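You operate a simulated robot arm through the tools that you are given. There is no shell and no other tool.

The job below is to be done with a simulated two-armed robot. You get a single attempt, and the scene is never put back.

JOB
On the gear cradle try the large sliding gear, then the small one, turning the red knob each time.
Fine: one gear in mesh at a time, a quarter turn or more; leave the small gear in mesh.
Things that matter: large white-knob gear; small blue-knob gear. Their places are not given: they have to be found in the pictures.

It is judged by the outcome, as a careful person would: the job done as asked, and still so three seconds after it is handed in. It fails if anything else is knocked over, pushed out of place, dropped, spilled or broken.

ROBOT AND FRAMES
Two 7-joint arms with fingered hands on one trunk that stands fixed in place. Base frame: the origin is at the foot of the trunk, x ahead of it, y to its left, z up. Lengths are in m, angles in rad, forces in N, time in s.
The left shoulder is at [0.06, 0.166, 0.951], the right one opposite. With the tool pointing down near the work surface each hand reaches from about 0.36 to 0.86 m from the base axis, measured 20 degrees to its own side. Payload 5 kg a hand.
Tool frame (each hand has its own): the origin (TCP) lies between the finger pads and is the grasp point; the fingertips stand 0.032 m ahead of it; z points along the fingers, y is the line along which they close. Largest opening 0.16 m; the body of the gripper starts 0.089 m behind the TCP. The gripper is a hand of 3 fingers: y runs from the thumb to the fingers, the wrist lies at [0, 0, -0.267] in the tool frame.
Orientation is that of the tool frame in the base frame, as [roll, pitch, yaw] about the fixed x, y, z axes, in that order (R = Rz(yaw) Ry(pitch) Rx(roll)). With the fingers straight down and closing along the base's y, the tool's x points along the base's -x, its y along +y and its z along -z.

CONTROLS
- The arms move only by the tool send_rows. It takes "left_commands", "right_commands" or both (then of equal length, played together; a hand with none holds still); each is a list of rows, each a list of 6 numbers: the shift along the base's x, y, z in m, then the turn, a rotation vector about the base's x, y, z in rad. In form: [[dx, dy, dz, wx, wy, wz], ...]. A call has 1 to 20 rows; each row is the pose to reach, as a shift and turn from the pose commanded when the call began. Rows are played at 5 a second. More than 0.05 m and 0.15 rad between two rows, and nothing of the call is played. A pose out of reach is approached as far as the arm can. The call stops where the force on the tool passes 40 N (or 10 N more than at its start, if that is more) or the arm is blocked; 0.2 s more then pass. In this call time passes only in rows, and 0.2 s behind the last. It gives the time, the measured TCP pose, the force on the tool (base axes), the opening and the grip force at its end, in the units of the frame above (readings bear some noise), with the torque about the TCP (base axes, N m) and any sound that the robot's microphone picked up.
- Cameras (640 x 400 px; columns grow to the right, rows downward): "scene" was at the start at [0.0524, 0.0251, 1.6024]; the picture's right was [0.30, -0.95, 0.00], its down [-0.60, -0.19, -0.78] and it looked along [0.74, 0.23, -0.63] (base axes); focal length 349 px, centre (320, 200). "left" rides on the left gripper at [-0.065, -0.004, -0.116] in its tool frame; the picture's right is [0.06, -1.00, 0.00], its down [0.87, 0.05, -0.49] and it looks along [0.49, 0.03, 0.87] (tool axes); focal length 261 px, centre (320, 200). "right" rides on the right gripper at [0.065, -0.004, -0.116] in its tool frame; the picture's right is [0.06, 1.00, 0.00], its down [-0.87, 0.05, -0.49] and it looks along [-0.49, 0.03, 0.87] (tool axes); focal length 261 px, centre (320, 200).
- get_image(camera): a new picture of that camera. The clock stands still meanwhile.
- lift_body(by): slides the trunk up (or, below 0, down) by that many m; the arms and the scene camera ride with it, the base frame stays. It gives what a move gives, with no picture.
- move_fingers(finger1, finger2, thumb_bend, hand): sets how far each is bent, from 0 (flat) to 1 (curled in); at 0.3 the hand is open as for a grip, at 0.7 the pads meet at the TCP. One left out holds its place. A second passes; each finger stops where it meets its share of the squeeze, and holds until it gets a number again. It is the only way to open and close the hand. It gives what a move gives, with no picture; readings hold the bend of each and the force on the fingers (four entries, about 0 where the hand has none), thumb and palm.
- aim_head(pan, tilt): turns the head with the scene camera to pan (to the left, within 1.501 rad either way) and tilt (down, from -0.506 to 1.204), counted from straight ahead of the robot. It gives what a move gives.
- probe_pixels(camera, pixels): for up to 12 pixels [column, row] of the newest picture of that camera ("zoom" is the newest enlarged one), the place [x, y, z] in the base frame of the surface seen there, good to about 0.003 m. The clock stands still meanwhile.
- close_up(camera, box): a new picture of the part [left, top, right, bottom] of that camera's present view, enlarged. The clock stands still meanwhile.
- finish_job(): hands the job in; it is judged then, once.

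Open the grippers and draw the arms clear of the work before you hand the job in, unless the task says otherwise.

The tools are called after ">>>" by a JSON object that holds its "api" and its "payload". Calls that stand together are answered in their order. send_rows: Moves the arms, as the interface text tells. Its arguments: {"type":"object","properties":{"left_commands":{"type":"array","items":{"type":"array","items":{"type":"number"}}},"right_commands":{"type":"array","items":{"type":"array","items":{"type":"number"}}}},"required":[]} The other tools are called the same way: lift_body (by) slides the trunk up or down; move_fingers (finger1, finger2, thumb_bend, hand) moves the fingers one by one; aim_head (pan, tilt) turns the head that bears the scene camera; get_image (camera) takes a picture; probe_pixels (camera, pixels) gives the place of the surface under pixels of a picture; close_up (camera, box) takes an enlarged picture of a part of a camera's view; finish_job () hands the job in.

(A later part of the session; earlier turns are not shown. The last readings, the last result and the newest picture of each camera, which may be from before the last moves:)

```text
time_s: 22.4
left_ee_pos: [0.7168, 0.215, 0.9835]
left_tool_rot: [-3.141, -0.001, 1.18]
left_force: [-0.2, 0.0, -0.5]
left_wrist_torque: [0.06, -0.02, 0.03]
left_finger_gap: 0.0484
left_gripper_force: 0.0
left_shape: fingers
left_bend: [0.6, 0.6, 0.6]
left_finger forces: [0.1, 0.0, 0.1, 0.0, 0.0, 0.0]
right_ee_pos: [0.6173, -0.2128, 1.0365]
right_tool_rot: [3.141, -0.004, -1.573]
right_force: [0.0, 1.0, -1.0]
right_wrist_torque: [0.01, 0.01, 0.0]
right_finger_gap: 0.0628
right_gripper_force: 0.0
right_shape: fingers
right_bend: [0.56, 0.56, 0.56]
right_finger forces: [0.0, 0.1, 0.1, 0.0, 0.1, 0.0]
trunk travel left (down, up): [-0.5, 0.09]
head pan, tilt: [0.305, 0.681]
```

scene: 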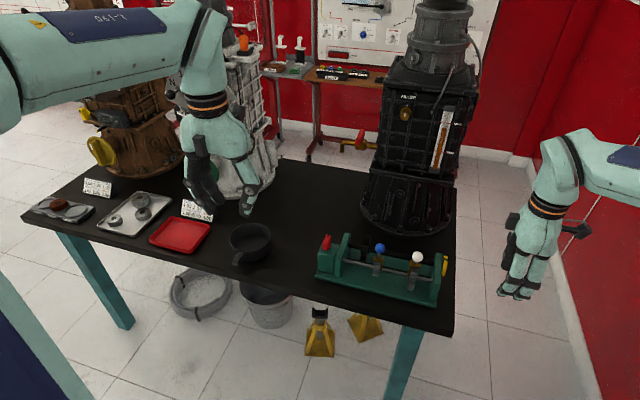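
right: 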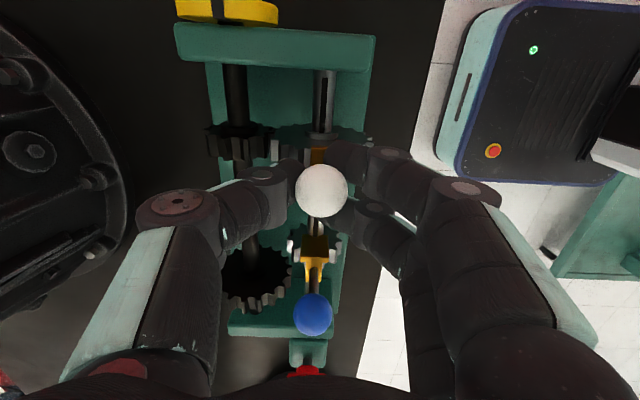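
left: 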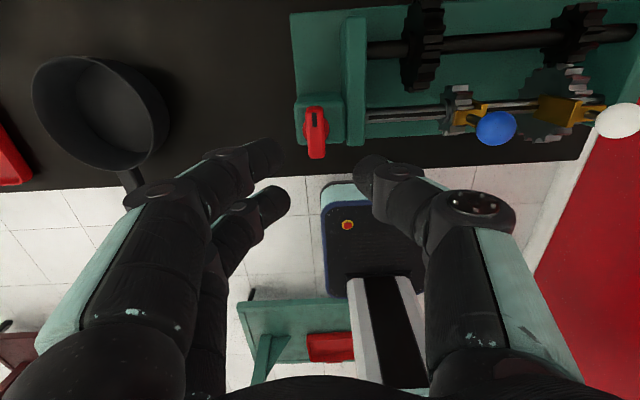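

A turn of −1.96 rad is within reach. I turn back to the starting yaw.

>>> {"api": "send_rows", "payload": {"left_commands": [[0, 0, 0, 0, 0, 0.14], [0, 0, 0, 0, 0, 0.28], [0, 0, 0, 0, 0, 0.42], [0, 0, 0, 0, 0, 0.56], [0, 0, 0, 0, 0, 0.7], [0, 0, 0, 0, 0, 0.84], [0, 0, 0, 0, 0, 0.98], [0, 0, 0, 0, 0, 1.12], [0, 0, 0, 0, 0, 1.26], [0, 0, 0, 0, 0, 1.4], [0, 0, 0, 0, 0, 1.54], [0, 0, 0, 0, 0, 1.68], [0, 0, 0, 0, 0, 1.82], [0, 0, 0, 0, 0, 1.96], [0, 0, 0, 0, 0, 1.96]]}}

>>> {"api": "get_image", "payload": {"camera": "left"}}

```text
time_s: 25.6
left_ee_pos: [0.717, 0.2156, 0.9815]
left_tool_rot: [3.141, 0.0, 3.142]
left_force: [0.9, -0.6, -0.3]
left_wrist_torque: [0.0, -0.02, 0.03]
left_finger_gap: 0.048
left_gripper_force: 0.0
left_shape: fingers
left_bend: [0.6, 0.6, 0.6]
left_finger forces: [0.0, 0.0, 0.0, 0.1, 0.0, 0.0]
right_ee_pos: [0.6173, -0.2126, 1.0378]
right_tool_rot: [3.139, -0.003, -1.573]
right_force: [0.4, -0.4, -0.7]
right_wrist_torque: [0.02, 0.0, 0.0]
right_finger_gap: 0.0628
right_gripper_force: 0.1
right_shape: fingers
right_bend: [0.56, 0.56, 0.56]
right_finger forces: [0.0, 0.0, 0.1, 0.0, 0.1, 0.1]
trunk travel left (down, up): [-0.5, 0.09]
head pan, tilt: [0.305, 0.681]
```

```text
taken
```

left: 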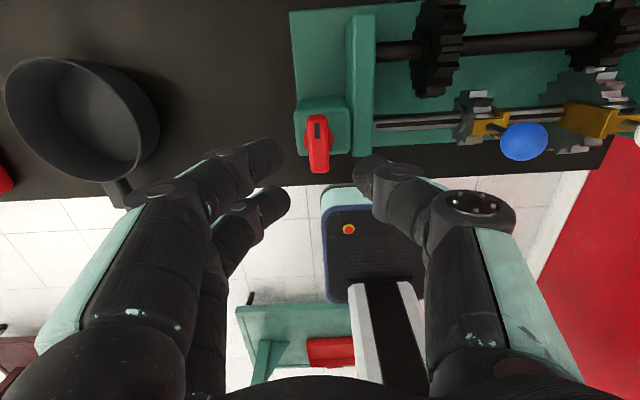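

The knob remains centred at column 318. I descend so the fingertips straddle the bar just above its skirt (TCP z ≈ 0.91).

>>> {"api": "send_rows", "payload": {"left_commands": [[0, 0, -0.02, 0, 0, 0], [0, 0, -0.04, 0, 0, 0], [0, 0, -0.055, 0, 0, 0], [0, 0, -0.065, 0, 0, 0], [0, 0, -0.073, 0, 0, 0], [0, 0, -0.073, 0, 0, 0]]}}

>>> {"api": "get_image", "payload": {"camera": "left"}}

>>> {"api": "close_up", "payload": {"camera": "scene", "box": [290, 200, 370, 250]}}

```text
time_s: 27.0
left_ee_pos: [0.7166, 0.2164, 0.9074]
left_tool_rot: [3.141, -0.001, -3.141]
left_force: [-0.3, 0.4, 0.0]
left_wrist_torque: [-0.01, 0.02, 0.0]
left_finger_gap: 0.0481
left_gripper_force: 0.0
left_shape: fingers
left_bend: [0.6, 0.6, 0.6]
left_finger forces: [0.0, 0.0, 0.0, 0.1, 0.0, 0.1]
right_ee_pos: [0.6171, -0.2146, 1.0371]
right_tool_rot: [3.139, -0.005, -1.572]
right_force: [-0.2, -0.9, -0.6]
right_wrist_torque: [0.01, -0.01, 0.0]
right_finger_gap: 0.0627
right_gripper_force: 0.0
right_shape: fingers
right_bend: [0.56, 0.56, 0.56]
right_finger forces: [0.1, 0.0, 0.0, 0.0, 0.0, 0.0]
trunk travel left (down, up): [-0.5, 0.09]
head pan, tilt: [0.305, 0.681]
```

```text
taken
```

left: 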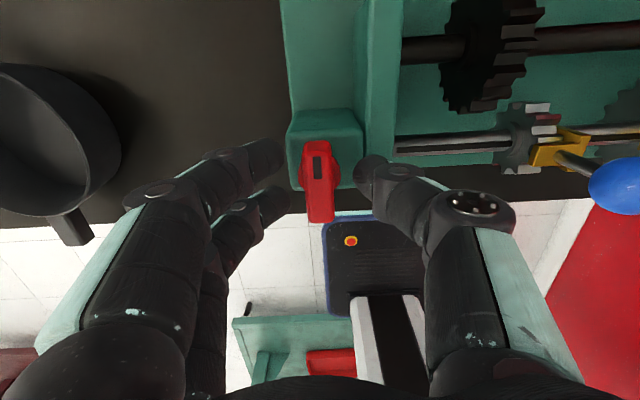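

```text
8.00 times, centred on (330, 225) of scene
```

zoom: 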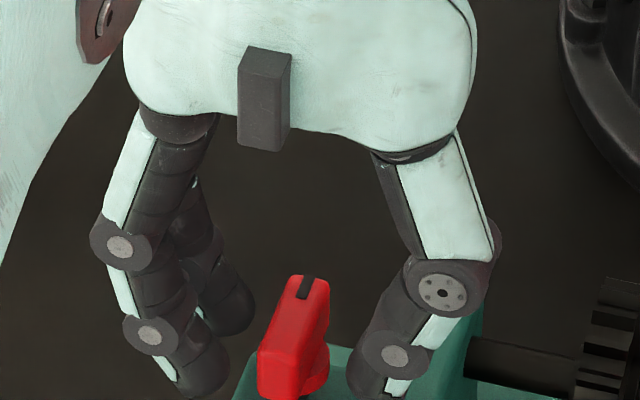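

The bar lies centred between thumb and fingers. I close on it.

>>> {"api": "move_fingers", "payload": {"hand": "left", "finger1": 0.73, "finger2": 0.73, "thumb_bend": 0.71}}

>>> {"api": "get_image", "payload": {"camera": "left"}}

```text
time_s: 28.0
left_ee_pos: [0.7159, 0.2171, 0.9077]
left_tool_rot: [-3.141, -0.001, -3.141]
left_force: [-0.7, 3.7, -7.9]
left_wrist_torque: [0.04, 0.01, -0.03]
left_finger_gap: 0.022
left_gripper_force: 10.3
left_shape: fingers
left_bend: [0.7, 0.7, 0.69]
left_finger forces: [6.0, 6.1, 0.0, 0.0, 8.0, 0.0]
right_ee_pos: [0.6169, -0.2124, 1.0366]
right_tool_rot: [3.138, -0.002, -1.573]
right_force: [-0.2, 0.0, 0.0]
right_wrist_torque: [0.01, 0.01, 0.0]
right_finger_gap: 0.0628
right_gripper_force: 0.0
right_shape: fingers
right_bend: [0.56, 0.56, 0.56]
right_finger forces: [0.0, 0.1, 0.0, 0.0, 0.0, 0.1]
trunk travel left (down, up): [-0.5, 0.09]
head pan, tilt: [0.305, 0.681]
```

```text
taken
```

left: 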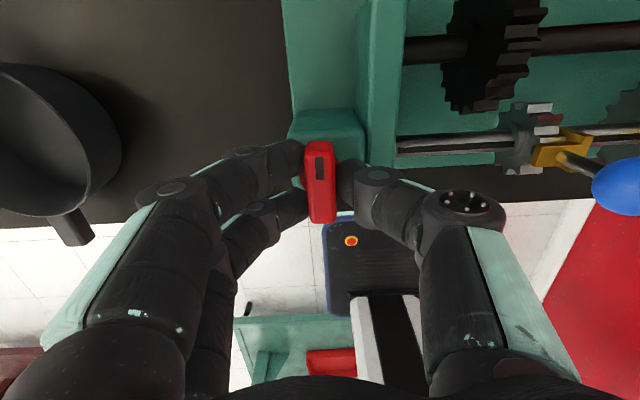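

All three digits press evenly on the bar (6, 6, 8 N). I start turning, first −0.56 rad to check that it follows.

>>> {"api": "send_rows", "payload": {"left_commands": [[0, 0, 0, 0, 0, -0.1], [0, 0, 0, 0, 0, -0.2], [0, 0, 0, 0, 0, -0.3], [0, 0, 0, 0, 0, -0.4], [0, 0, 0, 0, 0, -0.5], [0, 0, 0, 0, 0, -0.56]]}}

>>> {"api": "get_image", "payload": {"camera": "left"}}

>>> {"api": "close_up", "payload": {"camera": "scene", "box": [300, 220, 460, 320]}}

```text
time_s: 29.4
left_ee_pos: [0.7158, 0.2162, 0.9076]
left_tool_rot: [-3.141, 0.001, 2.583]
left_force: [1.9, 6.3, -8.2]
left_wrist_torque: [0.15, -0.03, 0.04]
left_finger_gap: 0.0223
left_gripper_force: 10.0
left_shape: fingers
left_bend: [0.7, 0.7, 0.69]
left_finger forces: [6.8, 6.6, 0.1, 0.0, 6.2, 0.1]
right_ee_pos: [0.618, -0.2123, 1.0365]
right_tool_rot: [3.14, -0.003, -1.571]
right_force: [-0.5, 0.1, 0.2]
right_wrist_torque: [0.01, 0.03, -0.02]
right_finger_gap: 0.0629
right_gripper_force: 0.1
right_shape: fingers
right_bend: [0.56, 0.56, 0.56]
right_finger forces: [0.1, 0.0, 0.0, 0.0, 0.0, 0.1]
trunk travel left (down, up): [-0.5, 0.09]
head pan, tilt: [0.305, 0.681]
```

```text
taken
```

left: 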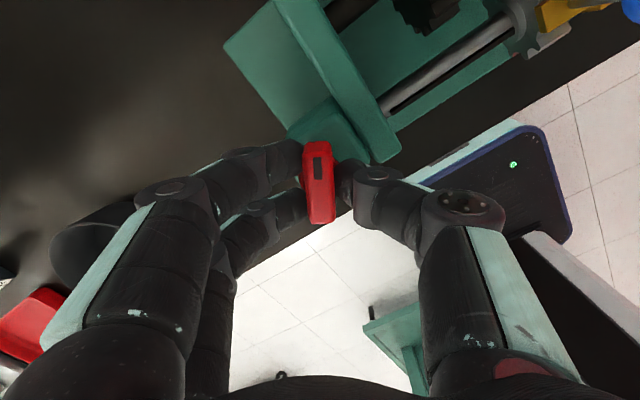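

```text
4.00 times, centred on (380, 270) of scene
```

zoom: 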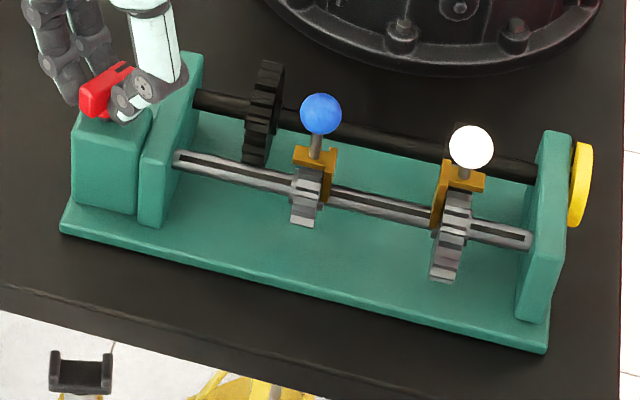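

The knob turns with the hand. The shaft keyway has rotated and the yellow dial's mark has moved, so the mesh drives the output. I continue the turn to about −1.96 in total.

>>> {"api": "send_rows", "payload": {"left_commands": [[0, 0, 0, 0, 0, -0.12], [0, 0, 0, 0, 0, -0.24], [0, 0, 0, 0, 0, -0.36], [0, 0, 0, 0, 0, -0.48], [0, 0, 0, 0, 0, -0.6], [0, 0, 0, 0, 0, -0.72], [0, 0, 0, 0, 0, -0.84], [0, 0, 0, 0, 0, -0.96], [0, 0, 0, 0, 0, -1.08], [0, 0, 0, 0, 0, -1.2], [0, 0, 0, 0, 0, -1.3], [0, 0, 0, 0, 0, -1.38], [0, 0, 0, 0, 0, -1.38]]}}

>>> {"api": "get_image", "payload": {"camera": "left"}}

>>> {"api": "close_up", "payload": {"camera": "scene", "box": [300, 220, 460, 320]}}

```text
time_s: 32.2
left_ee_pos: [0.7165, 0.2163, 0.9081]
left_tool_rot: [-3.14, 0.0, 1.202]
left_force: [7.8, 9.0, -6.0]
left_wrist_torque: [0.18, -0.14, -0.01]
left_finger_gap: 0.0221
left_gripper_force: 10.2
left_shape: fingers
left_bend: [0.7, 0.7, 0.69]
left_finger forces: [6.2, 5.9, 0.0, 0.1, 8.0, 0.0]
right_ee_pos: [0.6181, -0.2115, 1.0359]
right_tool_rot: [3.137, -0.005, -1.574]
right_force: [-0.2, -0.4, 0.5]
right_wrist_torque: [-0.03, -0.02, -0.01]
right_finger_gap: 0.0632
right_gripper_force: 0.1
right_shape: fingers
right_bend: [0.56, 0.56, 0.56]
right_finger forces: [0.0, 0.0, 0.0, 0.1, 0.1, 0.0]
trunk travel left (down, up): [-0.5, 0.09]
head pan, tilt: [0.305, 0.681]
```

```text
taken
```

left: 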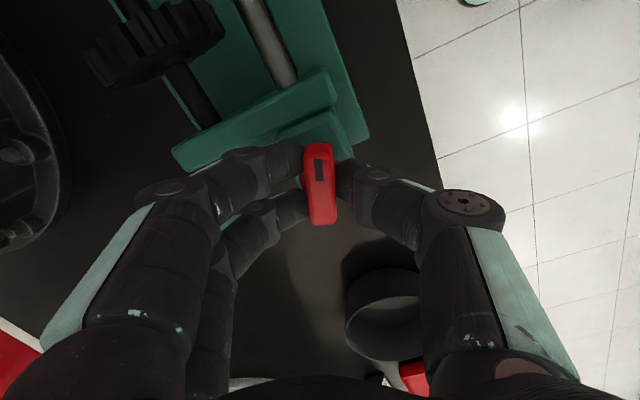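

```text
4.00 times, centred on (380, 270) of scene
```

zoom: 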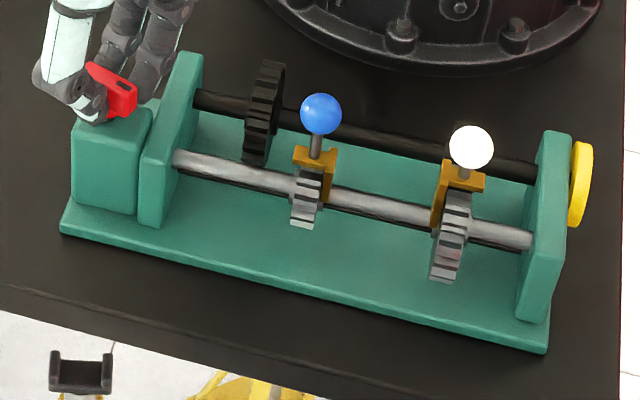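

The knob turned about 1.94 rad (111°) with the large gear in mesh. I release it and draw the left hand up and off to the left, keeping its yaw for the return.

>>> {"api": "move_fingers", "payload": {"hand": "left", "finger1": 0.59, "finger2": 0.59, "thumb_bend": 0.59}}

>>> {"api": "send_rows", "payload": {"left_commands": [[0, 0, 0.02, 0, 0, 0], [0, 0, 0.05, 0, 0, 0], [0, 0, 0.08, 0, 0, 0], [-0.02, 0.02, 0.1, 0, 0, 0], [-0.04, 0.06, 0.1, 0, 0, 0], [-0.05, 0.1, 0.1, 0, 0, 0], [-0.06, 0.14, 0.1, 0, 0, 0], [-0.06, 0.16, 0.1, 0, 0, 0]]}}

>>> {"api": "get_image", "payload": {"camera": "scene"}}

>>> {"api": "close_up", "payload": {"camera": "scene", "box": [300, 220, 460, 320]}}

```text
time_s: 33.2
left_ee_pos: [0.7158, 0.2143, 0.908]
left_tool_rot: [3.141, 0.001, 1.202]
left_force: [0.0, 0.0, -0.1]
left_wrist_torque: [0.02, -0.01, 0.03]
left_finger_gap: 0.0506
left_gripper_force: 0.1
left_shape: fingers
left_bend: [0.59, 0.59, 0.59]
left_finger forces: [0.0, 0.0, 0.0, 0.0, 0.0, 0.0]
right_ee_pos: [0.6171, -0.2129, 1.0356]
right_tool_rot: [3.139, -0.003, -1.573]
right_force: [-0.1, 0.0, -0.5]
right_wrist_torque: [0.02, 0.0, 0.01]
right_finger_gap: 0.0629
right_gripper_force: 0.1
right_shape: fingers
right_bend: [0.56, 0.56, 0.56]
right_finger forces: [0.1, 0.0, 0.0, 0.0, 0.0, 0.0]
trunk travel left (down, up): [-0.5, 0.09]
head pan, tilt: [0.305, 0.681]
```

```text
time_s: 35.0
left_ee_pos: [0.657, 0.3759, 1.0082]
left_tool_rot: [3.14, 0.0, 1.199]
left_force: [0.5, 0.3, -0.1]
left_wrist_torque: [-0.01, 0.02, 0.02]
left_finger_gap: 0.0509
left_gripper_force: 0.0
left_shape: fingers
left_bend: [0.59, 0.59, 0.59]
left_finger forces: [0.0, 0.0, 0.1, 0.0, 0.1, 0.1]
right_ee_pos: [0.618, -0.213, 1.0367]
right_tool_rot: [3.139, -0.004, -1.574]
right_force: [0.2, -0.7, -0.3]
right_wrist_torque: [0.0, 0.04, -0.01]
right_finger_gap: 0.0629
right_gripper_force: 0.2
right_shape: fingers
right_bend: [0.56, 0.56, 0.56]
right_finger forces: [0.0, 0.0, 0.1, 0.0, 0.0, 0.0]
trunk travel left (down, up): [-0.5, 0.09]
head pan, tilt: [0.305, 0.681]
```

```text
taken
```

scene: 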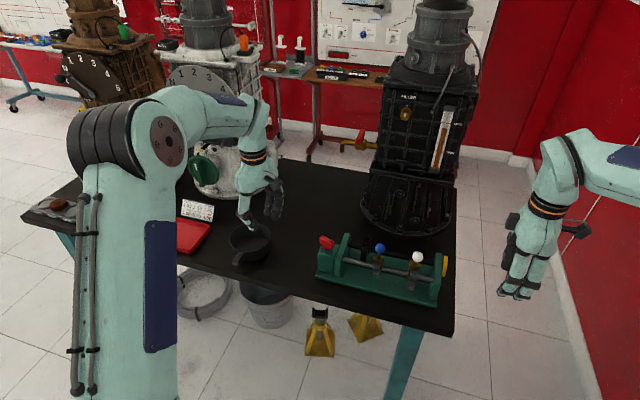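

```text
4.00 times, centred on (380, 270) of scene
```

zoom: 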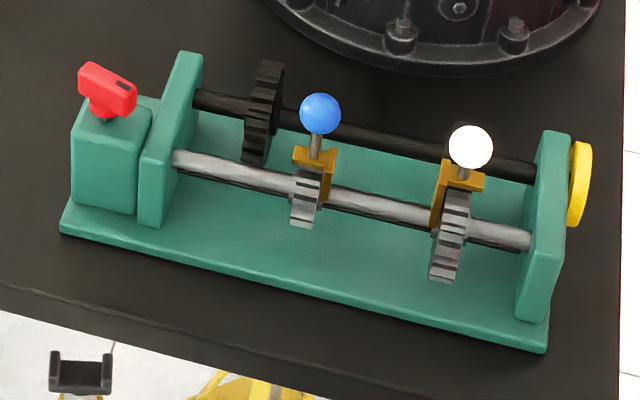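

The knob's bar now points across, at about 111° from its start, and the white gear is still in mesh. I bring the right hand back over the white ball at y ≈ −0.031 and down to it.

>>> {"api": "send_rows", "payload": {"right_commands": [[0.025, 0.04, -0.02, 0, 0, 0], [0.05, 0.08, -0.04, 0, 0, 0], [0.07, 0.12, -0.044, 0, 0, 0], [0.09, 0.155, -0.044, 0, 0, 0], [0.1, 0.182, -0.044, 0, 0, 0], [0.1, 0.182, -0.044, 0, 0, 0]]}}

>>> {"api": "get_image", "payload": {"camera": "right"}}

```text
refused: row 1 steps farther than a row can; nothing moved
```

```text
taken
```

right: 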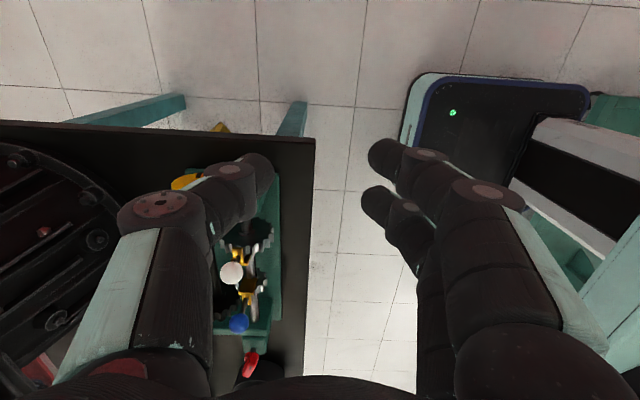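

The first row was a little too long a step, so nothing moved. I send the same path in smaller steps.

>>> {"api": "send_rows", "payload": {"right_commands": [[0.02, 0.03, -0.015, 0, 0, 0], [0.04, 0.06, -0.03, 0, 0, 0], [0.055, 0.095, -0.044, 0, 0, 0], [0.075, 0.13, -0.044, 0, 0, 0], [0.09, 0.16, -0.044, 0, 0, 0], [0.1, 0.182, -0.044, 0, 0, 0], [0.1, 0.182, -0.044, 0, 0, 0]]}}

>>> {"api": "get_image", "payload": {"camera": "right"}}

```text
time_s: 36.6
left_ee_pos: [0.6559, 0.3755, 1.0077]
left_tool_rot: [3.141, 0.0, 1.2]
left_force: [-0.7, -1.0, -0.1]
left_wrist_torque: [0.01, -0.03, -0.01]
left_finger_gap: 0.0508
left_gripper_force: 0.1
left_shape: fingers
left_bend: [0.59, 0.59, 0.59]
left_finger forces: [0.1, 0.0, 0.0, 0.1, 0.0, 0.0]
right_ee_pos: [0.717, -0.0309, 0.9956]
right_tool_rot: [3.139, -0.002, -1.571]
right_force: [0.0, 0.1, 0.6]
right_wrist_torque: [-0.03, -0.01, 0.03]
right_finger_gap: 0.0629
right_gripper_force: 0.0
right_shape: fingers
right_bend: [0.56, 0.56, 0.56]
right_finger forces: [0.0, 0.0, 0.0, 0.0, 0.0, 0.0]
trunk travel left (down, up): [-0.5, 0.09]
head pan, tilt: [0.305, 0.681]
```

```text
taken
```

right: 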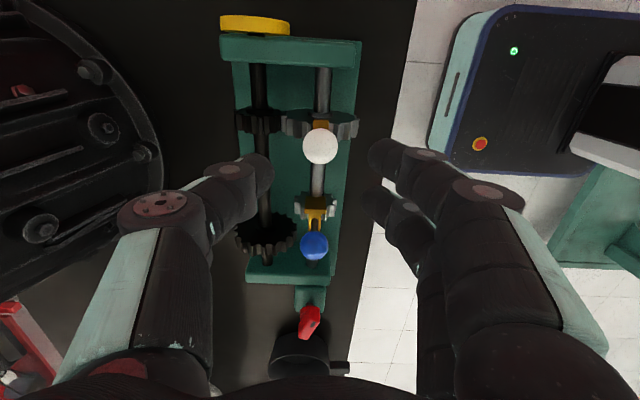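

The white ball is at (320,146), the same relative place as in the first approach. I descend to it.

>>> {"api": "send_rows", "payload": {"right_commands": [[0, 0, -0.02, 0, 0, 0], [0, 0, -0.04, 0, 0, 0], [0, 0, -0.06, 0, 0, 0], [0, 0, -0.077, 0, 0, 0], [0, 0, -0.077, 0, 0, 0]]}}

>>> {"api": "move_fingers", "payload": {"hand": "right", "finger1": 0.76, "finger2": 0.76, "thumb_bend": 0.7}}

>>> {"api": "get_image", "payload": {"camera": "right"}}

```text
time_s: 37.8
left_ee_pos: [0.6572, 0.3742, 1.0066]
left_tool_rot: [3.141, 0.0, 1.202]
left_force: [-0.3, -0.4, -0.6]
left_wrist_torque: [0.0, 0.02, -0.02]
left_finger_gap: 0.0513
left_gripper_force: 0.1
left_shape: fingers
left_bend: [0.59, 0.59, 0.59]
left_finger forces: [0.0, 0.0, 0.0, 0.0, 0.0, 0.0]
right_ee_pos: [0.7171, -0.031, 0.918]
right_tool_rot: [3.141, -0.003, -1.572]
right_force: [0.1, -0.4, -0.2]
right_wrist_torque: [-0.01, 0.0, 0.0]
right_finger_gap: 0.0629
right_gripper_force: 0.1
right_shape: fingers
right_bend: [0.56, 0.56, 0.56]
right_finger forces: [0.0, 0.1, 0.1, 0.0, 0.1, 0.1]
trunk travel left (down, up): [-0.5, 0.09]
head pan, tilt: [0.305, 0.681]
```

```text
time_s: 38.8
left_ee_pos: [0.6568, 0.3746, 1.0073]
left_tool_rot: [-3.141, -0.001, 1.201]
left_force: [0.3, 0.2, -0.2]
left_wrist_torque: [-0.03, 0.02, -0.01]
left_finger_gap: 0.051
left_gripper_force: 0.0
left_shape: fingers
left_bend: [0.59, 0.59, 0.59]
left_finger forces: [0.1, 0.1, 0.1, 0.0, 0.0, 0.0]
right_ee_pos: [0.7158, -0.0311, 0.9162]
right_tool_rot: [3.135, -0.004, -1.572]
right_force: [-4.7, -0.7, -12.0]
right_wrist_torque: [0.06, 0.18, 0.05]
right_finger_gap: 0.0161
right_gripper_force: 11.3
right_shape: fingers
right_bend: [0.73, 0.71, 0.68]
right_finger forces: [8.8, 7.5, 0.1, 0.0, 6.1, 0.0]
trunk travel left (down, up): [-0.5, 0.09]
head pan, tilt: [0.305, 0.681]
```

```text
taken
```

right: 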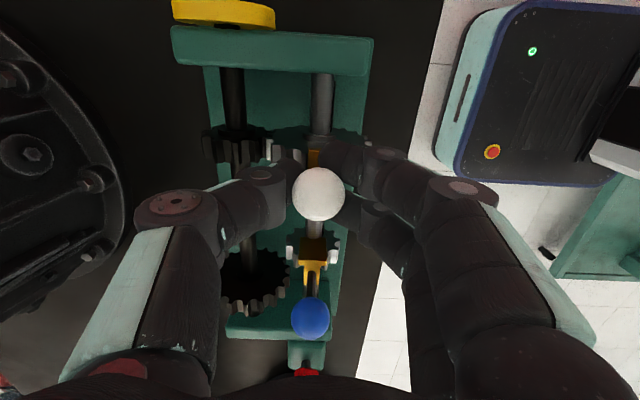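

The white ball is gripped again by all three digits. I slide it back +0.044 in y to its neutral place.

>>> {"api": "send_rows", "payload": {"right_commands": [[0, 0.005, 0, 0, 0, 0], [0, 0.01, 0, 0, 0, 0], [0, 0.015, 0, 0, 0, 0], [0, 0.02, 0, 0, 0, 0], [0, 0.025, 0, 0, 0, 0], [0, 0.03, 0, 0, 0, 0], [0, 0.035, 0, 0, 0, 0], [0, 0.04, 0, 0, 0, 0], [0, 0.044, 0, 0, 0, 0], [0, 0.044, 0, 0, 0, 0]]}}

>>> {"api": "get_image", "payload": {"camera": "right"}}

>>> {"api": "close_up", "payload": {"camera": "scene", "box": [300, 220, 460, 320]}}

```text
time_s: 41.0
left_ee_pos: [0.6578, 0.3749, 1.0065]
left_tool_rot: [3.141, 0.001, 1.2]
left_force: [0.7, 0.7, 0.2]
left_wrist_torque: [-0.01, 0.0, 0.01]
left_finger_gap: 0.0507
left_gripper_force: 0.0
left_shape: fingers
left_bend: [0.59, 0.59, 0.59]
left_finger forces: [0.0, 0.0, 0.0, 0.0, 0.0, 0.0]
right_ee_pos: [0.7181, 0.0138, 0.9157]
right_tool_rot: [3.138, -0.004, -1.571]
right_force: [-7.2, -1.3, -18.2]
right_wrist_torque: [0.09, 0.04, 0.01]
right_finger_gap: 0.0162
right_gripper_force: 11.4
right_shape: fingers
right_bend: [0.73, 0.73, 0.68]
right_finger forces: [10.8, 6.3, 0.1, 0.1, 5.6, 0.1]
trunk travel left (down, up): [-0.5, 0.09]
head pan, tilt: [0.305, 0.681]
```

```text
taken
```

right: 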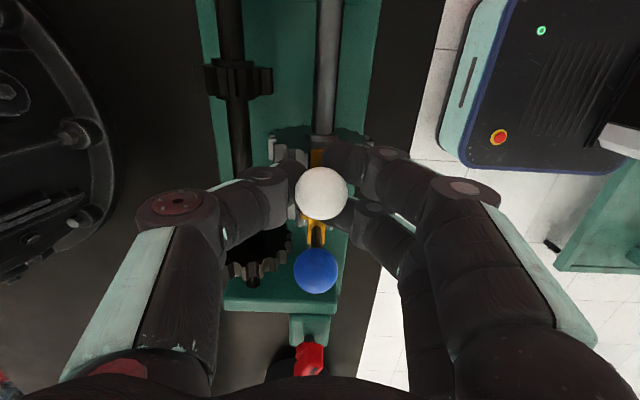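

```text
4.00 times, centred on (380, 270) of scene
```

zoom: 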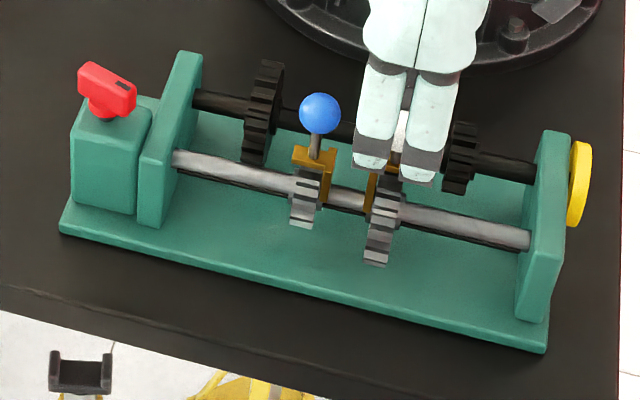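

The white gear is back out of mesh at its neutral place. I open, lift, and shift over to the blue ball at y ≈ 0.068.

>>> {"api": "move_fingers", "payload": {"hand": "right", "finger1": 0.56, "finger2": 0.56, "thumb_bend": 0.56}}

>>> {"api": "send_rows", "payload": {"right_commands": [[0, 0, 0.025, 0, 0, 0], [0, 0, 0.05, 0, 0, 0], [0, 0, 0.075, 0, 0, 0], [0, 0.02, 0.078, 0, 0, 0], [0, 0.04, 0.078, 0, 0, 0], [0, 0.054, 0.078, 0, 0, 0], [0, 0.054, 0.078, 0, 0, 0]]}}

>>> {"api": "get_image", "payload": {"camera": "right"}}

>>> {"api": "close_up", "payload": {"camera": "scene", "box": [300, 200, 460, 300]}}

```text
time_s: 42.0
left_ee_pos: [0.6573, 0.3757, 1.0072]
left_tool_rot: [3.141, 0.001, 1.201]
left_force: [0.8, 0.4, 0.8]
left_wrist_torque: [0.02, -0.02, -0.01]
left_finger_gap: 0.0507
left_gripper_force: 0.1
left_shape: fingers
left_bend: [0.59, 0.59, 0.59]
left_finger forces: [0.0, 0.0, 0.0, 0.0, 0.0, 0.0]
right_ee_pos: [0.7181, 0.0149, 0.9177]
right_tool_rot: [3.139, -0.004, -1.572]
right_force: [-0.2, -0.8, -0.6]
right_wrist_torque: [0.0, 0.0, -0.03]
right_finger_gap: 0.0626
right_gripper_force: 0.0
right_shape: fingers
right_bend: [0.56, 0.56, 0.56]
right_finger forces: [0.0, 0.1, 0.0, 0.1, 0.0, 0.1]
trunk travel left (down, up): [-0.5, 0.09]
head pan, tilt: [0.305, 0.681]
```

```text
time_s: 43.6
left_ee_pos: [0.6567, 0.377, 1.0068]
left_tool_rot: [3.14, 0.001, 1.201]
left_force: [-0.8, 1.2, 0.0]
left_wrist_torque: [-0.04, 0.03, 0.02]
left_finger_gap: 0.051
left_gripper_force: 0.1
left_shape: fingers
left_bend: [0.59, 0.59, 0.59]
left_finger forces: [0.0, 0.1, 0.1, 0.0, 0.0, 0.0]
right_ee_pos: [0.717, 0.068, 0.9971]
right_tool_rot: [-3.14, -0.004, -1.577]
right_force: [-0.5, 0.4, 0.2]
right_wrist_torque: [0.01, 0.0, 0.0]
right_finger_gap: 0.0627
right_gripper_force: 0.1
right_shape: fingers
right_bend: [0.56, 0.56, 0.56]
right_finger forces: [0.0, 0.0, 0.0, 0.0, 0.0, 0.0]
right hand out of reach, approached as far as the arm can: row 6
trunk travel left (down, up): [-0.5, 0.09]
head pan, tilt: [0.305, 0.681]
```

```text
taken
```

right: 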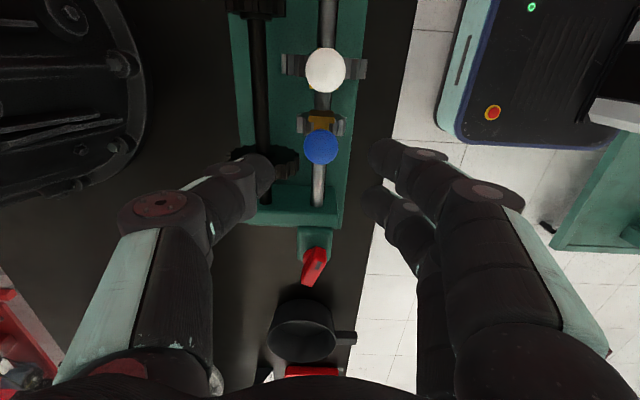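

```text
4.00 times, centred on (380, 250) of scene
```

zoom: 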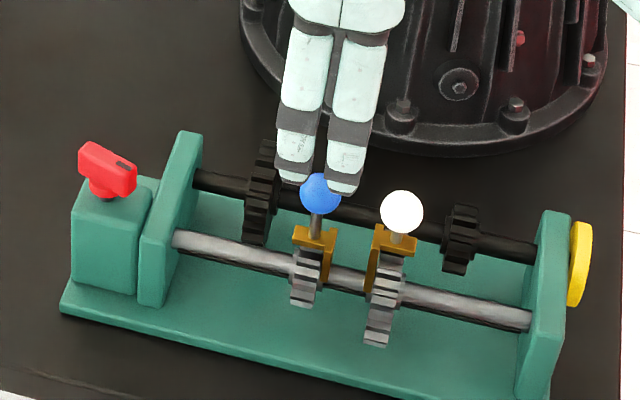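

The right arm is at its reach limit here (y 0.068, z 0.997), and farther left would be worse. I raise the trunk by 0.08 so the shoulder sits higher and the reach improves, with both hands clear of everything.

>>> {"api": "lift_body", "payload": {"by": 0.08}}

>>> {"api": "get_image", "payload": {"camera": "scene"}}

```text
time_s: 44.8
left_ee_pos: [0.6565, 0.376, 1.087]
left_tool_rot: [-3.141, 0.001, 1.201]
left_force: [-0.1, -0.1, 0.1]
left_wrist_torque: [-0.01, -0.01, 0.01]
left_finger_gap: 0.051
left_gripper_force: 0.1
left_shape: fingers
left_bend: [0.59, 0.59, 0.59]
left_finger forces: [0.0, 0.0, 0.1, 0.0, 0.1, 0.0]
right_ee_pos: [0.7172, 0.0663, 1.0773]
right_tool_rot: [-3.139, 0.0, -1.577]
right_force: [-0.1, 0.2, 0.0]
right_wrist_torque: [0.0, 0.04, -0.05]
right_finger_gap: 0.0628
right_gripper_force: 0.1
right_shape: fingers
right_bend: [0.56, 0.56, 0.56]
right_finger forces: [0.0, 0.0, 0.0, 0.0, 0.0, 0.0]
trunk travel left (down, up): [-0.58, 0.01]
head pan, tilt: [0.305, 0.681]
```

```text
taken
```

scene: 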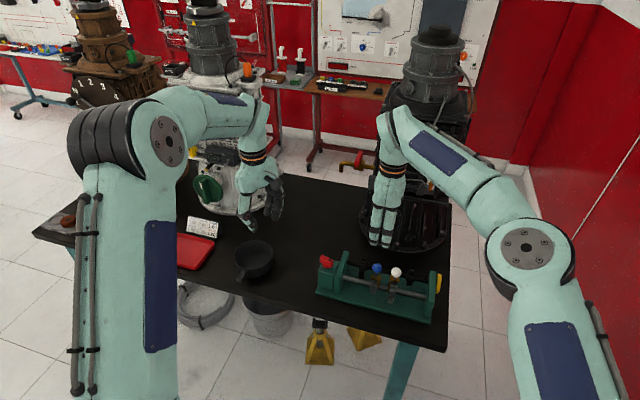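

The trunk is up and the hand is at (0.717, 0.066, 1.077). I descend to z ≈ 0.995 over blue and check the alignment.

>>> {"api": "send_rows", "payload": {"right_commands": [[0, 0.001, -0.03, 0, 0, 0], [0, 0.001, -0.06, 0, 0, 0], [0, 0.001, -0.082, 0, 0, 0.005], [0, 0.001, -0.082, 0, 0, 0.005]]}}

>>> {"api": "get_image", "payload": {"camera": "right"}}

```text
time_s: 45.8
left_ee_pos: [0.6565, 0.375, 1.0874]
left_tool_rot: [-3.141, -0.001, 1.201]
left_force: [0.0, -0.3, -0.1]
left_wrist_torque: [0.02, -0.02, 0.0]
left_finger_gap: 0.051
left_gripper_force: 0.0
left_shape: fingers
left_bend: [0.59, 0.59, 0.59]
left_finger forces: [0.0, 0.0, 0.1, 0.0, 0.0, 0.1]
right_ee_pos: [0.7175, 0.0668, 0.9959]
right_tool_rot: [-3.141, 0.001, -1.573]
right_force: [0.1, -0.1, 0.1]
right_wrist_torque: [0.0, 0.02, 0.03]
right_finger_gap: 0.0625
right_gripper_force: 0.0
right_shape: fingers
right_bend: [0.56, 0.56, 0.56]
right_finger forces: [0.1, 0.0, 0.1, 0.0, 0.1, 0.0]
trunk travel left (down, up): [-0.58, 0.01]
head pan, tilt: [0.305, 0.681]
```

```text
taken
```

right: 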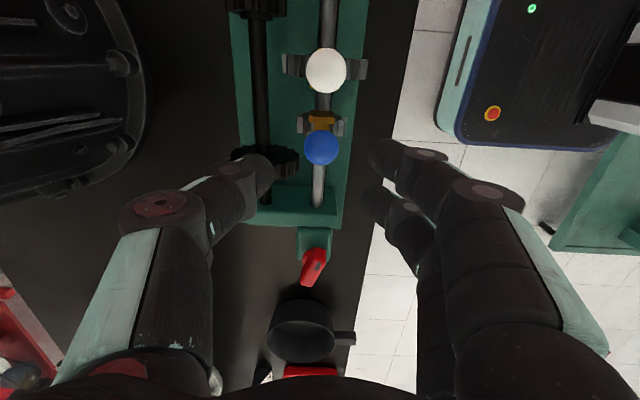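

Blue sits at (321,147), correctly aligned as white was. I descend and grip it.

>>> {"api": "send_rows", "payload": {"right_commands": [[0, 0, -0.02, 0, 0, 0], [0, 0, -0.04, 0, 0, 0], [0, 0, -0.06, 0, 0, 0], [0, 0, -0.077, 0, 0, 0], [0, 0, -0.077, 0, 0, 0]]}}

>>> {"api": "move_fingers", "payload": {"hand": "right", "finger1": 0.76, "finger2": 0.76, "thumb_bend": 0.7}}

>>> {"api": "get_image", "payload": {"camera": "right"}}

```text
time_s: 47.0
left_ee_pos: [0.656, 0.3756, 1.0878]
left_tool_rot: [3.141, 0.001, 1.199]
left_force: [-0.2, -0.2, 1.1]
left_wrist_torque: [0.01, 0.04, -0.03]
left_finger_gap: 0.051
left_gripper_force: 0.0
left_shape: fingers
left_bend: [0.59, 0.59, 0.59]
left_finger forces: [0.1, 0.0, 0.0, 0.1, 0.0, 0.0]
right_ee_pos: [0.7163, 0.0671, 0.9171]
right_tool_rot: [-3.14, -0.001, -1.573]
right_force: [0.1, 0.0, 1.1]
right_wrist_torque: [0.02, 0.02, 0.01]
right_finger_gap: 0.0628
right_gripper_force: 0.1
right_shape: fingers
right_bend: [0.56, 0.56, 0.56]
right_finger forces: [0.0, 0.0, 0.0, 0.0, 0.0, 0.0]
trunk travel left (down, up): [-0.58, 0.01]
head pan, tilt: [0.305, 0.681]
```

```text
time_s: 48.0
left_ee_pos: [0.6569, 0.375, 1.0861]
left_tool_rot: [-3.141, 0.0, 1.201]
left_force: [-0.4, 0.3, 0.7]
left_wrist_torque: [0.01, -0.03, 0.02]
left_finger_gap: 0.051
left_gripper_force: 0.0
left_shape: fingers
left_bend: [0.59, 0.59, 0.59]
left_finger forces: [0.0, 0.0, 0.0, 0.0, 0.0, 0.0]
right_ee_pos: [0.715, 0.0674, 0.9153]
right_tool_rot: [3.139, 0.0, -1.572]
right_force: [-4.9, 0.1, -19.1]
right_wrist_torque: [0.03, 0.03, -0.01]
right_finger_gap: 0.0155
right_gripper_force: 11.6
right_shape: fingers
right_bend: [0.73, 0.73, 0.68]
right_finger forces: [9.3, 8.3, 0.0, 0.0, 5.8, 0.0]
trunk travel left (down, up): [-0.58, 0.01]
head pan, tilt: [0.305, 0.681]
```

```text
taken
```

right: 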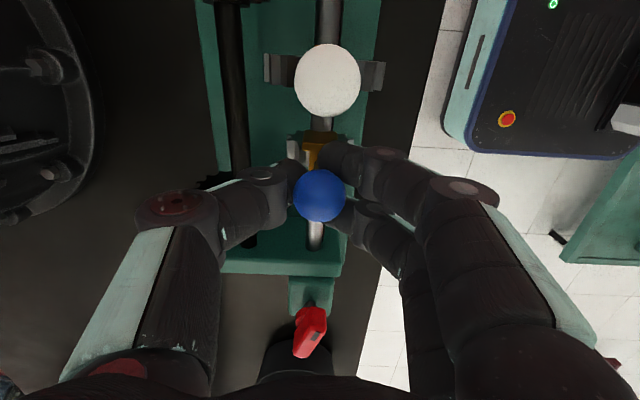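

All digits hold blue. I slide it +0.022 in y first and check.

>>> {"api": "send_rows", "payload": {"right_commands": [[0, 0.005, 0, 0, 0, 0], [0, 0.01, 0, 0, 0, 0], [0, 0.015, 0, 0, 0, 0], [0, 0.02, 0, 0, 0, 0], [0, 0.022, 0, 0, 0, 0]]}}

>>> {"api": "close_up", "payload": {"camera": "scene", "box": [310, 230, 450, 320]}}

>>> {"api": "get_image", "payload": {"camera": "right"}}

```text
time_s: 49.2
left_ee_pos: [0.6586, 0.3756, 1.0865]
left_tool_rot: [-3.141, 0.0, 1.202]
left_force: [0.4, 0.7, -0.8]
left_wrist_torque: [-0.02, 0.02, 0.01]
left_finger_gap: 0.0509
left_gripper_force: 0.1
left_shape: fingers
left_bend: [0.59, 0.59, 0.59]
left_finger forces: [0.0, 0.0, 0.0, 0.0, 0.1, 0.1]
right_ee_pos: [0.7179, 0.0911, 0.9165]
right_tool_rot: [3.141, 0.0, -1.57]
right_force: [-8.7, -0.1, -23.9]
right_wrist_torque: [0.06, 0.04, -0.01]
right_finger_gap: 0.0159
right_gripper_force: 14.1
right_shape: fingers
right_bend: [0.73, 0.73, 0.68]
right_finger forces: [12.0, 11.2, 0.0, 0.0, 5.1, 0.1]
trunk travel left (down, up): [-0.58, 0.01]
head pan, tilt: [0.305, 0.681]
```

```text
4.44 times, centred on (380, 275) of scene
```

zoom: 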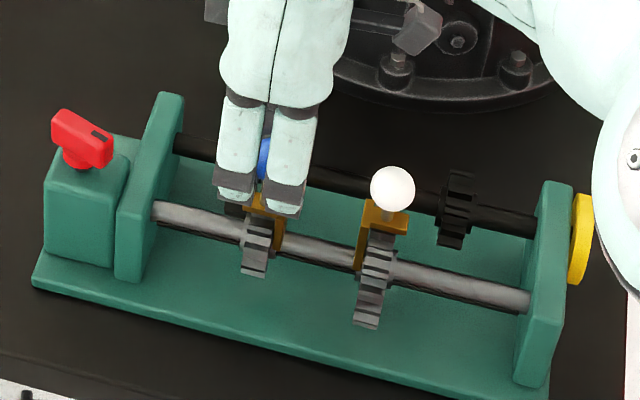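

```text
taken
```

right: 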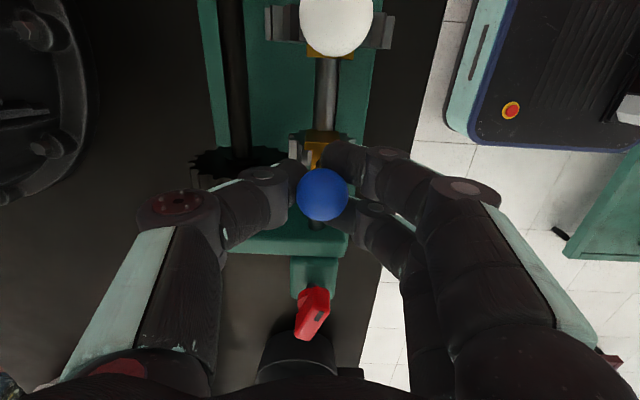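

Blue follows freely. I continue in small steps toward the large fixed gear at y ≈ 0.111.

>>> {"api": "send_rows", "payload": {"right_commands": [[0, 0.003, 0, 0, 0, 0], [0, 0.006, 0, 0, 0, 0], [0, 0.009, 0, 0, 0, 0], [0, 0.012, 0, 0, 0, 0], [0, 0.015, 0, 0, 0, 0], [0, 0.018, 0, 0, 0, 0], [0, 0.0205, 0, 0, 0, 0], [0, 0.0205, 0, 0, 0, 0]]}}

>>> {"api": "close_up", "payload": {"camera": "scene", "box": [310, 230, 450, 320]}}

>>> {"api": "get_image", "payload": {"camera": "right"}}

```text
time_s: 51.0
left_ee_pos: [0.6579, 0.3759, 1.0867]
left_tool_rot: [-3.141, 0.002, 1.202]
left_force: [0.5, -0.2, -0.1]
left_wrist_torque: [0.0, 0.01, 0.02]
left_finger_gap: 0.0508
left_gripper_force: 0.1
left_shape: fingers
left_bend: [0.59, 0.59, 0.59]
left_finger forces: [0.0, 0.0, 0.0, 0.0, 0.1, 0.0]
right_ee_pos: [0.7172, 0.1111, 0.9167]
right_tool_rot: [-3.139, -0.001, -1.57]
right_force: [-7.7, 4.8, -19.9]
right_wrist_torque: [0.04, 0.05, -0.01]
right_finger_gap: 0.016
right_gripper_force: 12.8
right_shape: fingers
right_bend: [0.73, 0.73, 0.68]
right_finger forces: [9.3, 12.3, 0.0, 0.1, 4.7, 0.0]
trunk travel left (down, up): [-0.58, 0.01]
head pan, tilt: [0.305, 0.681]
```

```text
4.44 times, centred on (380, 275) of scene
```

zoom: 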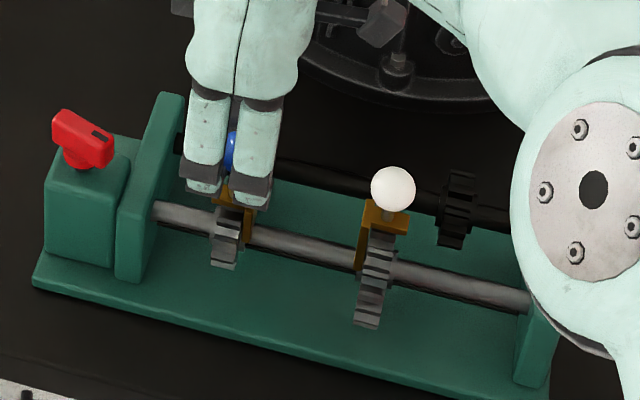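

```text
taken
```

right: 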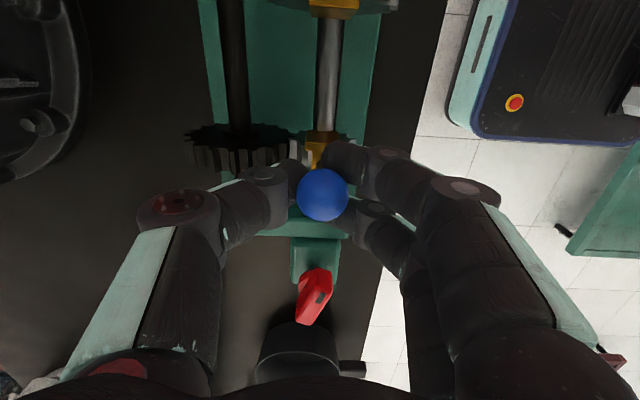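

The y force is +4.8, drawing the gear into its notch just as with the large gear. I nudge it another 2 mm, then release and inspect.

>>> {"api": "send_rows", "payload": {"right_commands": [[0, 0.002, 0, 0, 0, 0], [0, 0.002, 0, 0, 0, 0]]}}

>>> {"api": "move_fingers", "payload": {"hand": "right", "finger1": 0.56, "finger2": 0.56, "thumb_bend": 0.56}}

>>> {"api": "get_image", "payload": {"camera": "right"}}

>>> {"api": "close_up", "payload": {"camera": "right", "box": [170, 100, 370, 225]}}

```text
time_s: 51.6
left_ee_pos: [0.6572, 0.3756, 1.0857]
left_tool_rot: [3.141, -0.001, 1.201]
left_force: [0.1, 0.6, 0.4]
left_wrist_torque: [0.0, -0.01, -0.02]
left_finger_gap: 0.051
left_gripper_force: 0.2
left_shape: fingers
left_bend: [0.59, 0.59, 0.59]
left_finger forces: [0.1, 0.0, 0.1, 0.0, 0.1, 0.0]
right_ee_pos: [0.7191, 0.1126, 0.9172]
right_tool_rot: [3.14, 0.0, -1.571]
right_force: [-9.0, -0.1, -19.7]
right_wrist_torque: [-0.02, 0.06, -0.03]
right_finger_gap: 0.0157
right_gripper_force: 13.5
right_shape: fingers
right_bend: [0.73, 0.73, 0.68]
right_finger forces: [11.4, 10.8, 0.0, 0.0, 4.5, 0.1]
trunk travel left (down, up): [-0.58, 0.01]
head pan, tilt: [0.305, 0.681]
```

```text
time_s: 52.6
left_ee_pos: [0.6559, 0.3757, 1.0867]
left_tool_rot: [-3.141, 0.0, 1.2]
left_force: [0.1, -0.5, 1.1]
left_wrist_torque: [-0.02, 0.03, 0.01]
left_finger_gap: 0.0508
left_gripper_force: 0.0
left_shape: fingers
left_bend: [0.59, 0.59, 0.59]
left_finger forces: [0.0, 0.0, 0.0, 0.0, 0.0, 0.0]
right_ee_pos: [0.718, 0.1116, 0.9181]
right_tool_rot: [-3.14, 0.0, -1.572]
right_force: [0.5, -0.1, -0.7]
right_wrist_torque: [0.0, 0.0, -0.01]
right_finger_gap: 0.0625
right_gripper_force: 0.2
right_shape: fingers
right_bend: [0.56, 0.56, 0.56]
right_finger forces: [0.0, 0.0, 0.1, 0.1, 0.0, 0.0]
trunk travel left (down, up): [-0.58, 0.01]
head pan, tilt: [0.305, 0.681]
```

```text
taken
```

right: 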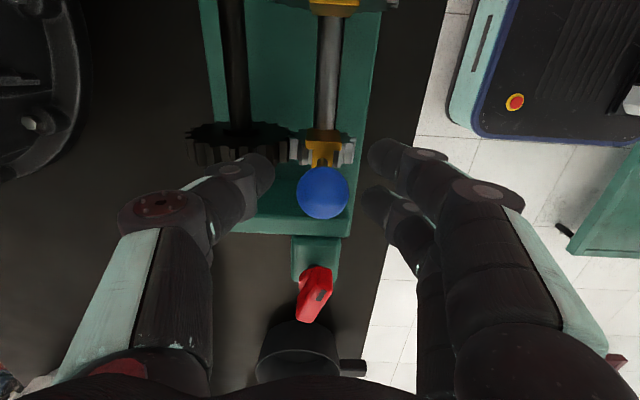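

```text
3.20 times, centred on (270, 162) of right
```

zoom: 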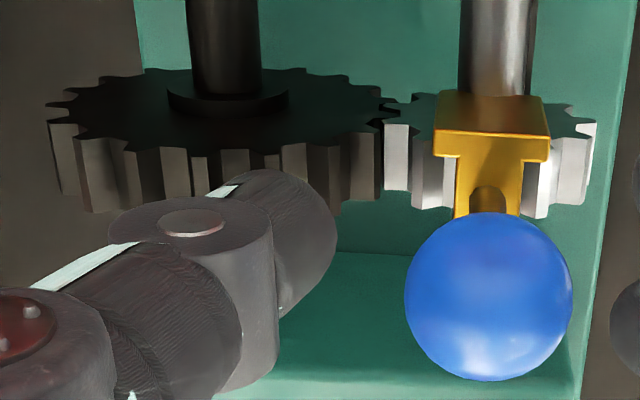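

The force settled to 0 and the small gear now sits beside the large fixed one. I probe their faces to check that they line up.

>>> {"api": "probe_pixels", "payload": {"camera": "zoom", "pixels": [[90, 120], [140, 120], [260, 130], [330, 110], [370, 110], [250, 125], [410, 110], [420, 105], [560, 115], [575, 120], [425, 115], [556, 125]]}}

>>> {"api": "get_image", "payload": {"camera": "scene"}}

```text
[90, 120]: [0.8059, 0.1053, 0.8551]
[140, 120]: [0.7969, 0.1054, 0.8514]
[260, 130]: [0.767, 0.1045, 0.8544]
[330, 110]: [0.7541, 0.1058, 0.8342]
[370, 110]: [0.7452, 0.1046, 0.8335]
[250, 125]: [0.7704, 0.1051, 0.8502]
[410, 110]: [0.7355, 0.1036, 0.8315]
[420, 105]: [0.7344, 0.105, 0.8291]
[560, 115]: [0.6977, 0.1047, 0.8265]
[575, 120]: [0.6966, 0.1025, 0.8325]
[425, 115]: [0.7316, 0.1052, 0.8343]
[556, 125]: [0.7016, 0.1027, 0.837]
```

```text
taken
```

scene: 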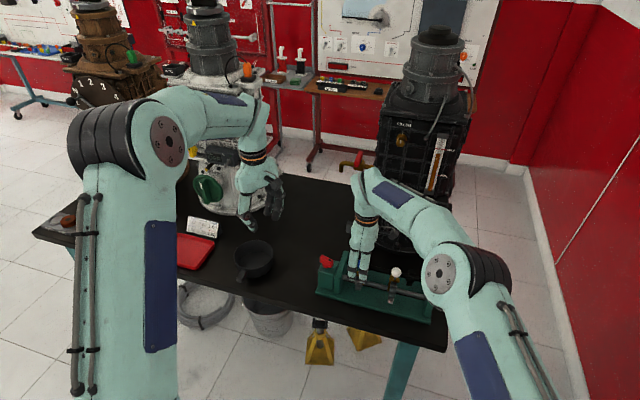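

Black faces average y 0.105 and silver 0.104, so the small gear is fully in mesh. I lift the right hand straight up and take it away to the right.

>>> {"api": "send_rows", "payload": {"right_commands": [[0, 0, 0.02, 0, 0, 0], [0, 0, 0.045, 0, 0, 0], [0, 0, 0.075, 0, 0, 0], [0, 0, 0.09, 0, 0, 0], [-0.01, -0.03, 0.1, 0, 0, 0], [-0.02, -0.07, 0.11, 0, 0, 0], [-0.03, -0.11, 0.12, 0, 0, 0], [-0.04, -0.15, 0.12, 0, 0, 0], [-0.06, -0.19, 0.12, 0, 0, 0], [-0.075, -0.23, 0.12, 0, 0, 0], [-0.09, -0.27, 0.12, 0, 0, 0], [-0.1, -0.31, 0.12, 0, 0, 0], [-0.1, -0.33, 0.12, 0, 0, 0]]}}

>>> {"api": "close_up", "payload": {"camera": "scene", "box": [300, 230, 460, 330]}}

```text
time_s: 55.4
left_ee_pos: [0.6574, 0.375, 1.0875]
left_tool_rot: [3.141, 0.0, 1.201]
left_force: [0.0, -0.5, 0.1]
left_wrist_torque: [0.01, -0.01, 0.01]
left_finger_gap: 0.0511
left_gripper_force: 0.1
left_shape: fingers
left_bend: [0.59, 0.59, 0.59]
left_finger forces: [0.0, 0.0, 0.0, 0.0, 0.0, 0.0]
right_ee_pos: [0.6191, -0.2161, 1.0394]
right_tool_rot: [-3.14, 0.001, -1.572]
right_force: [-0.3, 0.2, -0.2]
right_wrist_torque: [-0.05, 0.01, 0.02]
right_finger_gap: 0.0624
right_gripper_force: 0.1
right_shape: fingers
right_bend: [0.56, 0.56, 0.56]
right_finger forces: [0.1, 0.1, 0.0, 0.1, 0.0, 0.0]
trunk travel left (down, up): [-0.58, 0.01]
head pan, tilt: [0.305, 0.681]
```

```text
4.00 times, centred on (380, 280) of scene
```

zoom: 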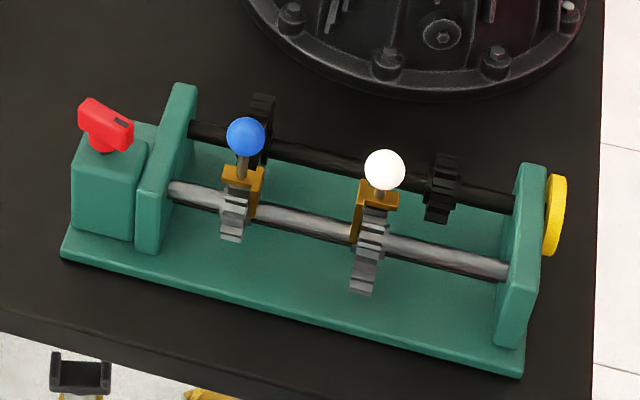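

Small gear is in mesh and the large one is out. Now I bring the left hand back above the red knob with the same yaw as when it let go.

>>> {"api": "send_rows", "payload": {"left_commands": [[0.005, -0.03, -0.02, 0, 0, 0], [0.015, -0.06, -0.04, 0, 0, 0], [0.03, -0.09, -0.06, 0, 0, 0], [0.045, -0.12, -0.08, 0, 0, 0], [0.059, -0.15, -0.087, 0, 0, 0], [0.0595, -0.16, -0.087, 0, 0, 0], [0.0595, -0.16, -0.087, 0, 0, 0]]}}

>>> {"api": "get_image", "payload": {"camera": "left"}}

```text
time_s: 57.0
left_ee_pos: [0.7151, 0.2149, 0.9987]
left_tool_rot: [-3.141, 0.0, 1.203]
left_force: [-0.5, 0.1, 0.3]
left_wrist_torque: [0.0, 0.0, 0.0]
left_finger_gap: 0.0507
left_gripper_force: 0.1
left_shape: fingers
left_bend: [0.59, 0.59, 0.59]
left_finger forces: [0.1, 0.1, 0.1, 0.0, 0.0, 0.1]
right_ee_pos: [0.6212, -0.2166, 1.0391]
right_tool_rot: [-3.139, -0.001, -1.573]
right_force: [0.0, 0.4, 0.9]
right_wrist_torque: [-0.01, 0.01, -0.05]
right_finger_gap: 0.0623
right_gripper_force: 0.2
right_shape: fingers
right_bend: [0.56, 0.56, 0.56]
right_finger forces: [0.0, 0.0, 0.0, 0.0, 0.1, 0.1]
trunk travel left (down, up): [-0.58, 0.01]
head pan, tilt: [0.305, 0.681]
```

```text
taken
```

left: 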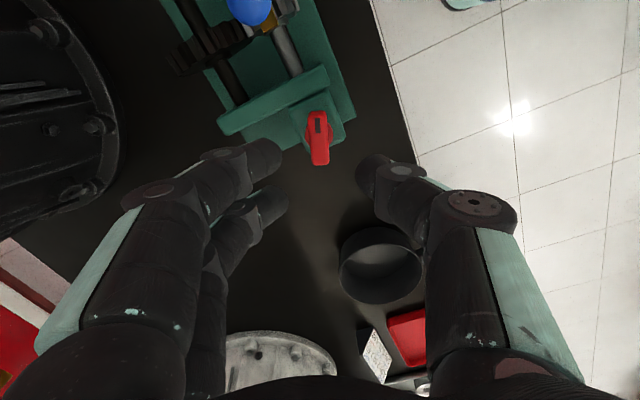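

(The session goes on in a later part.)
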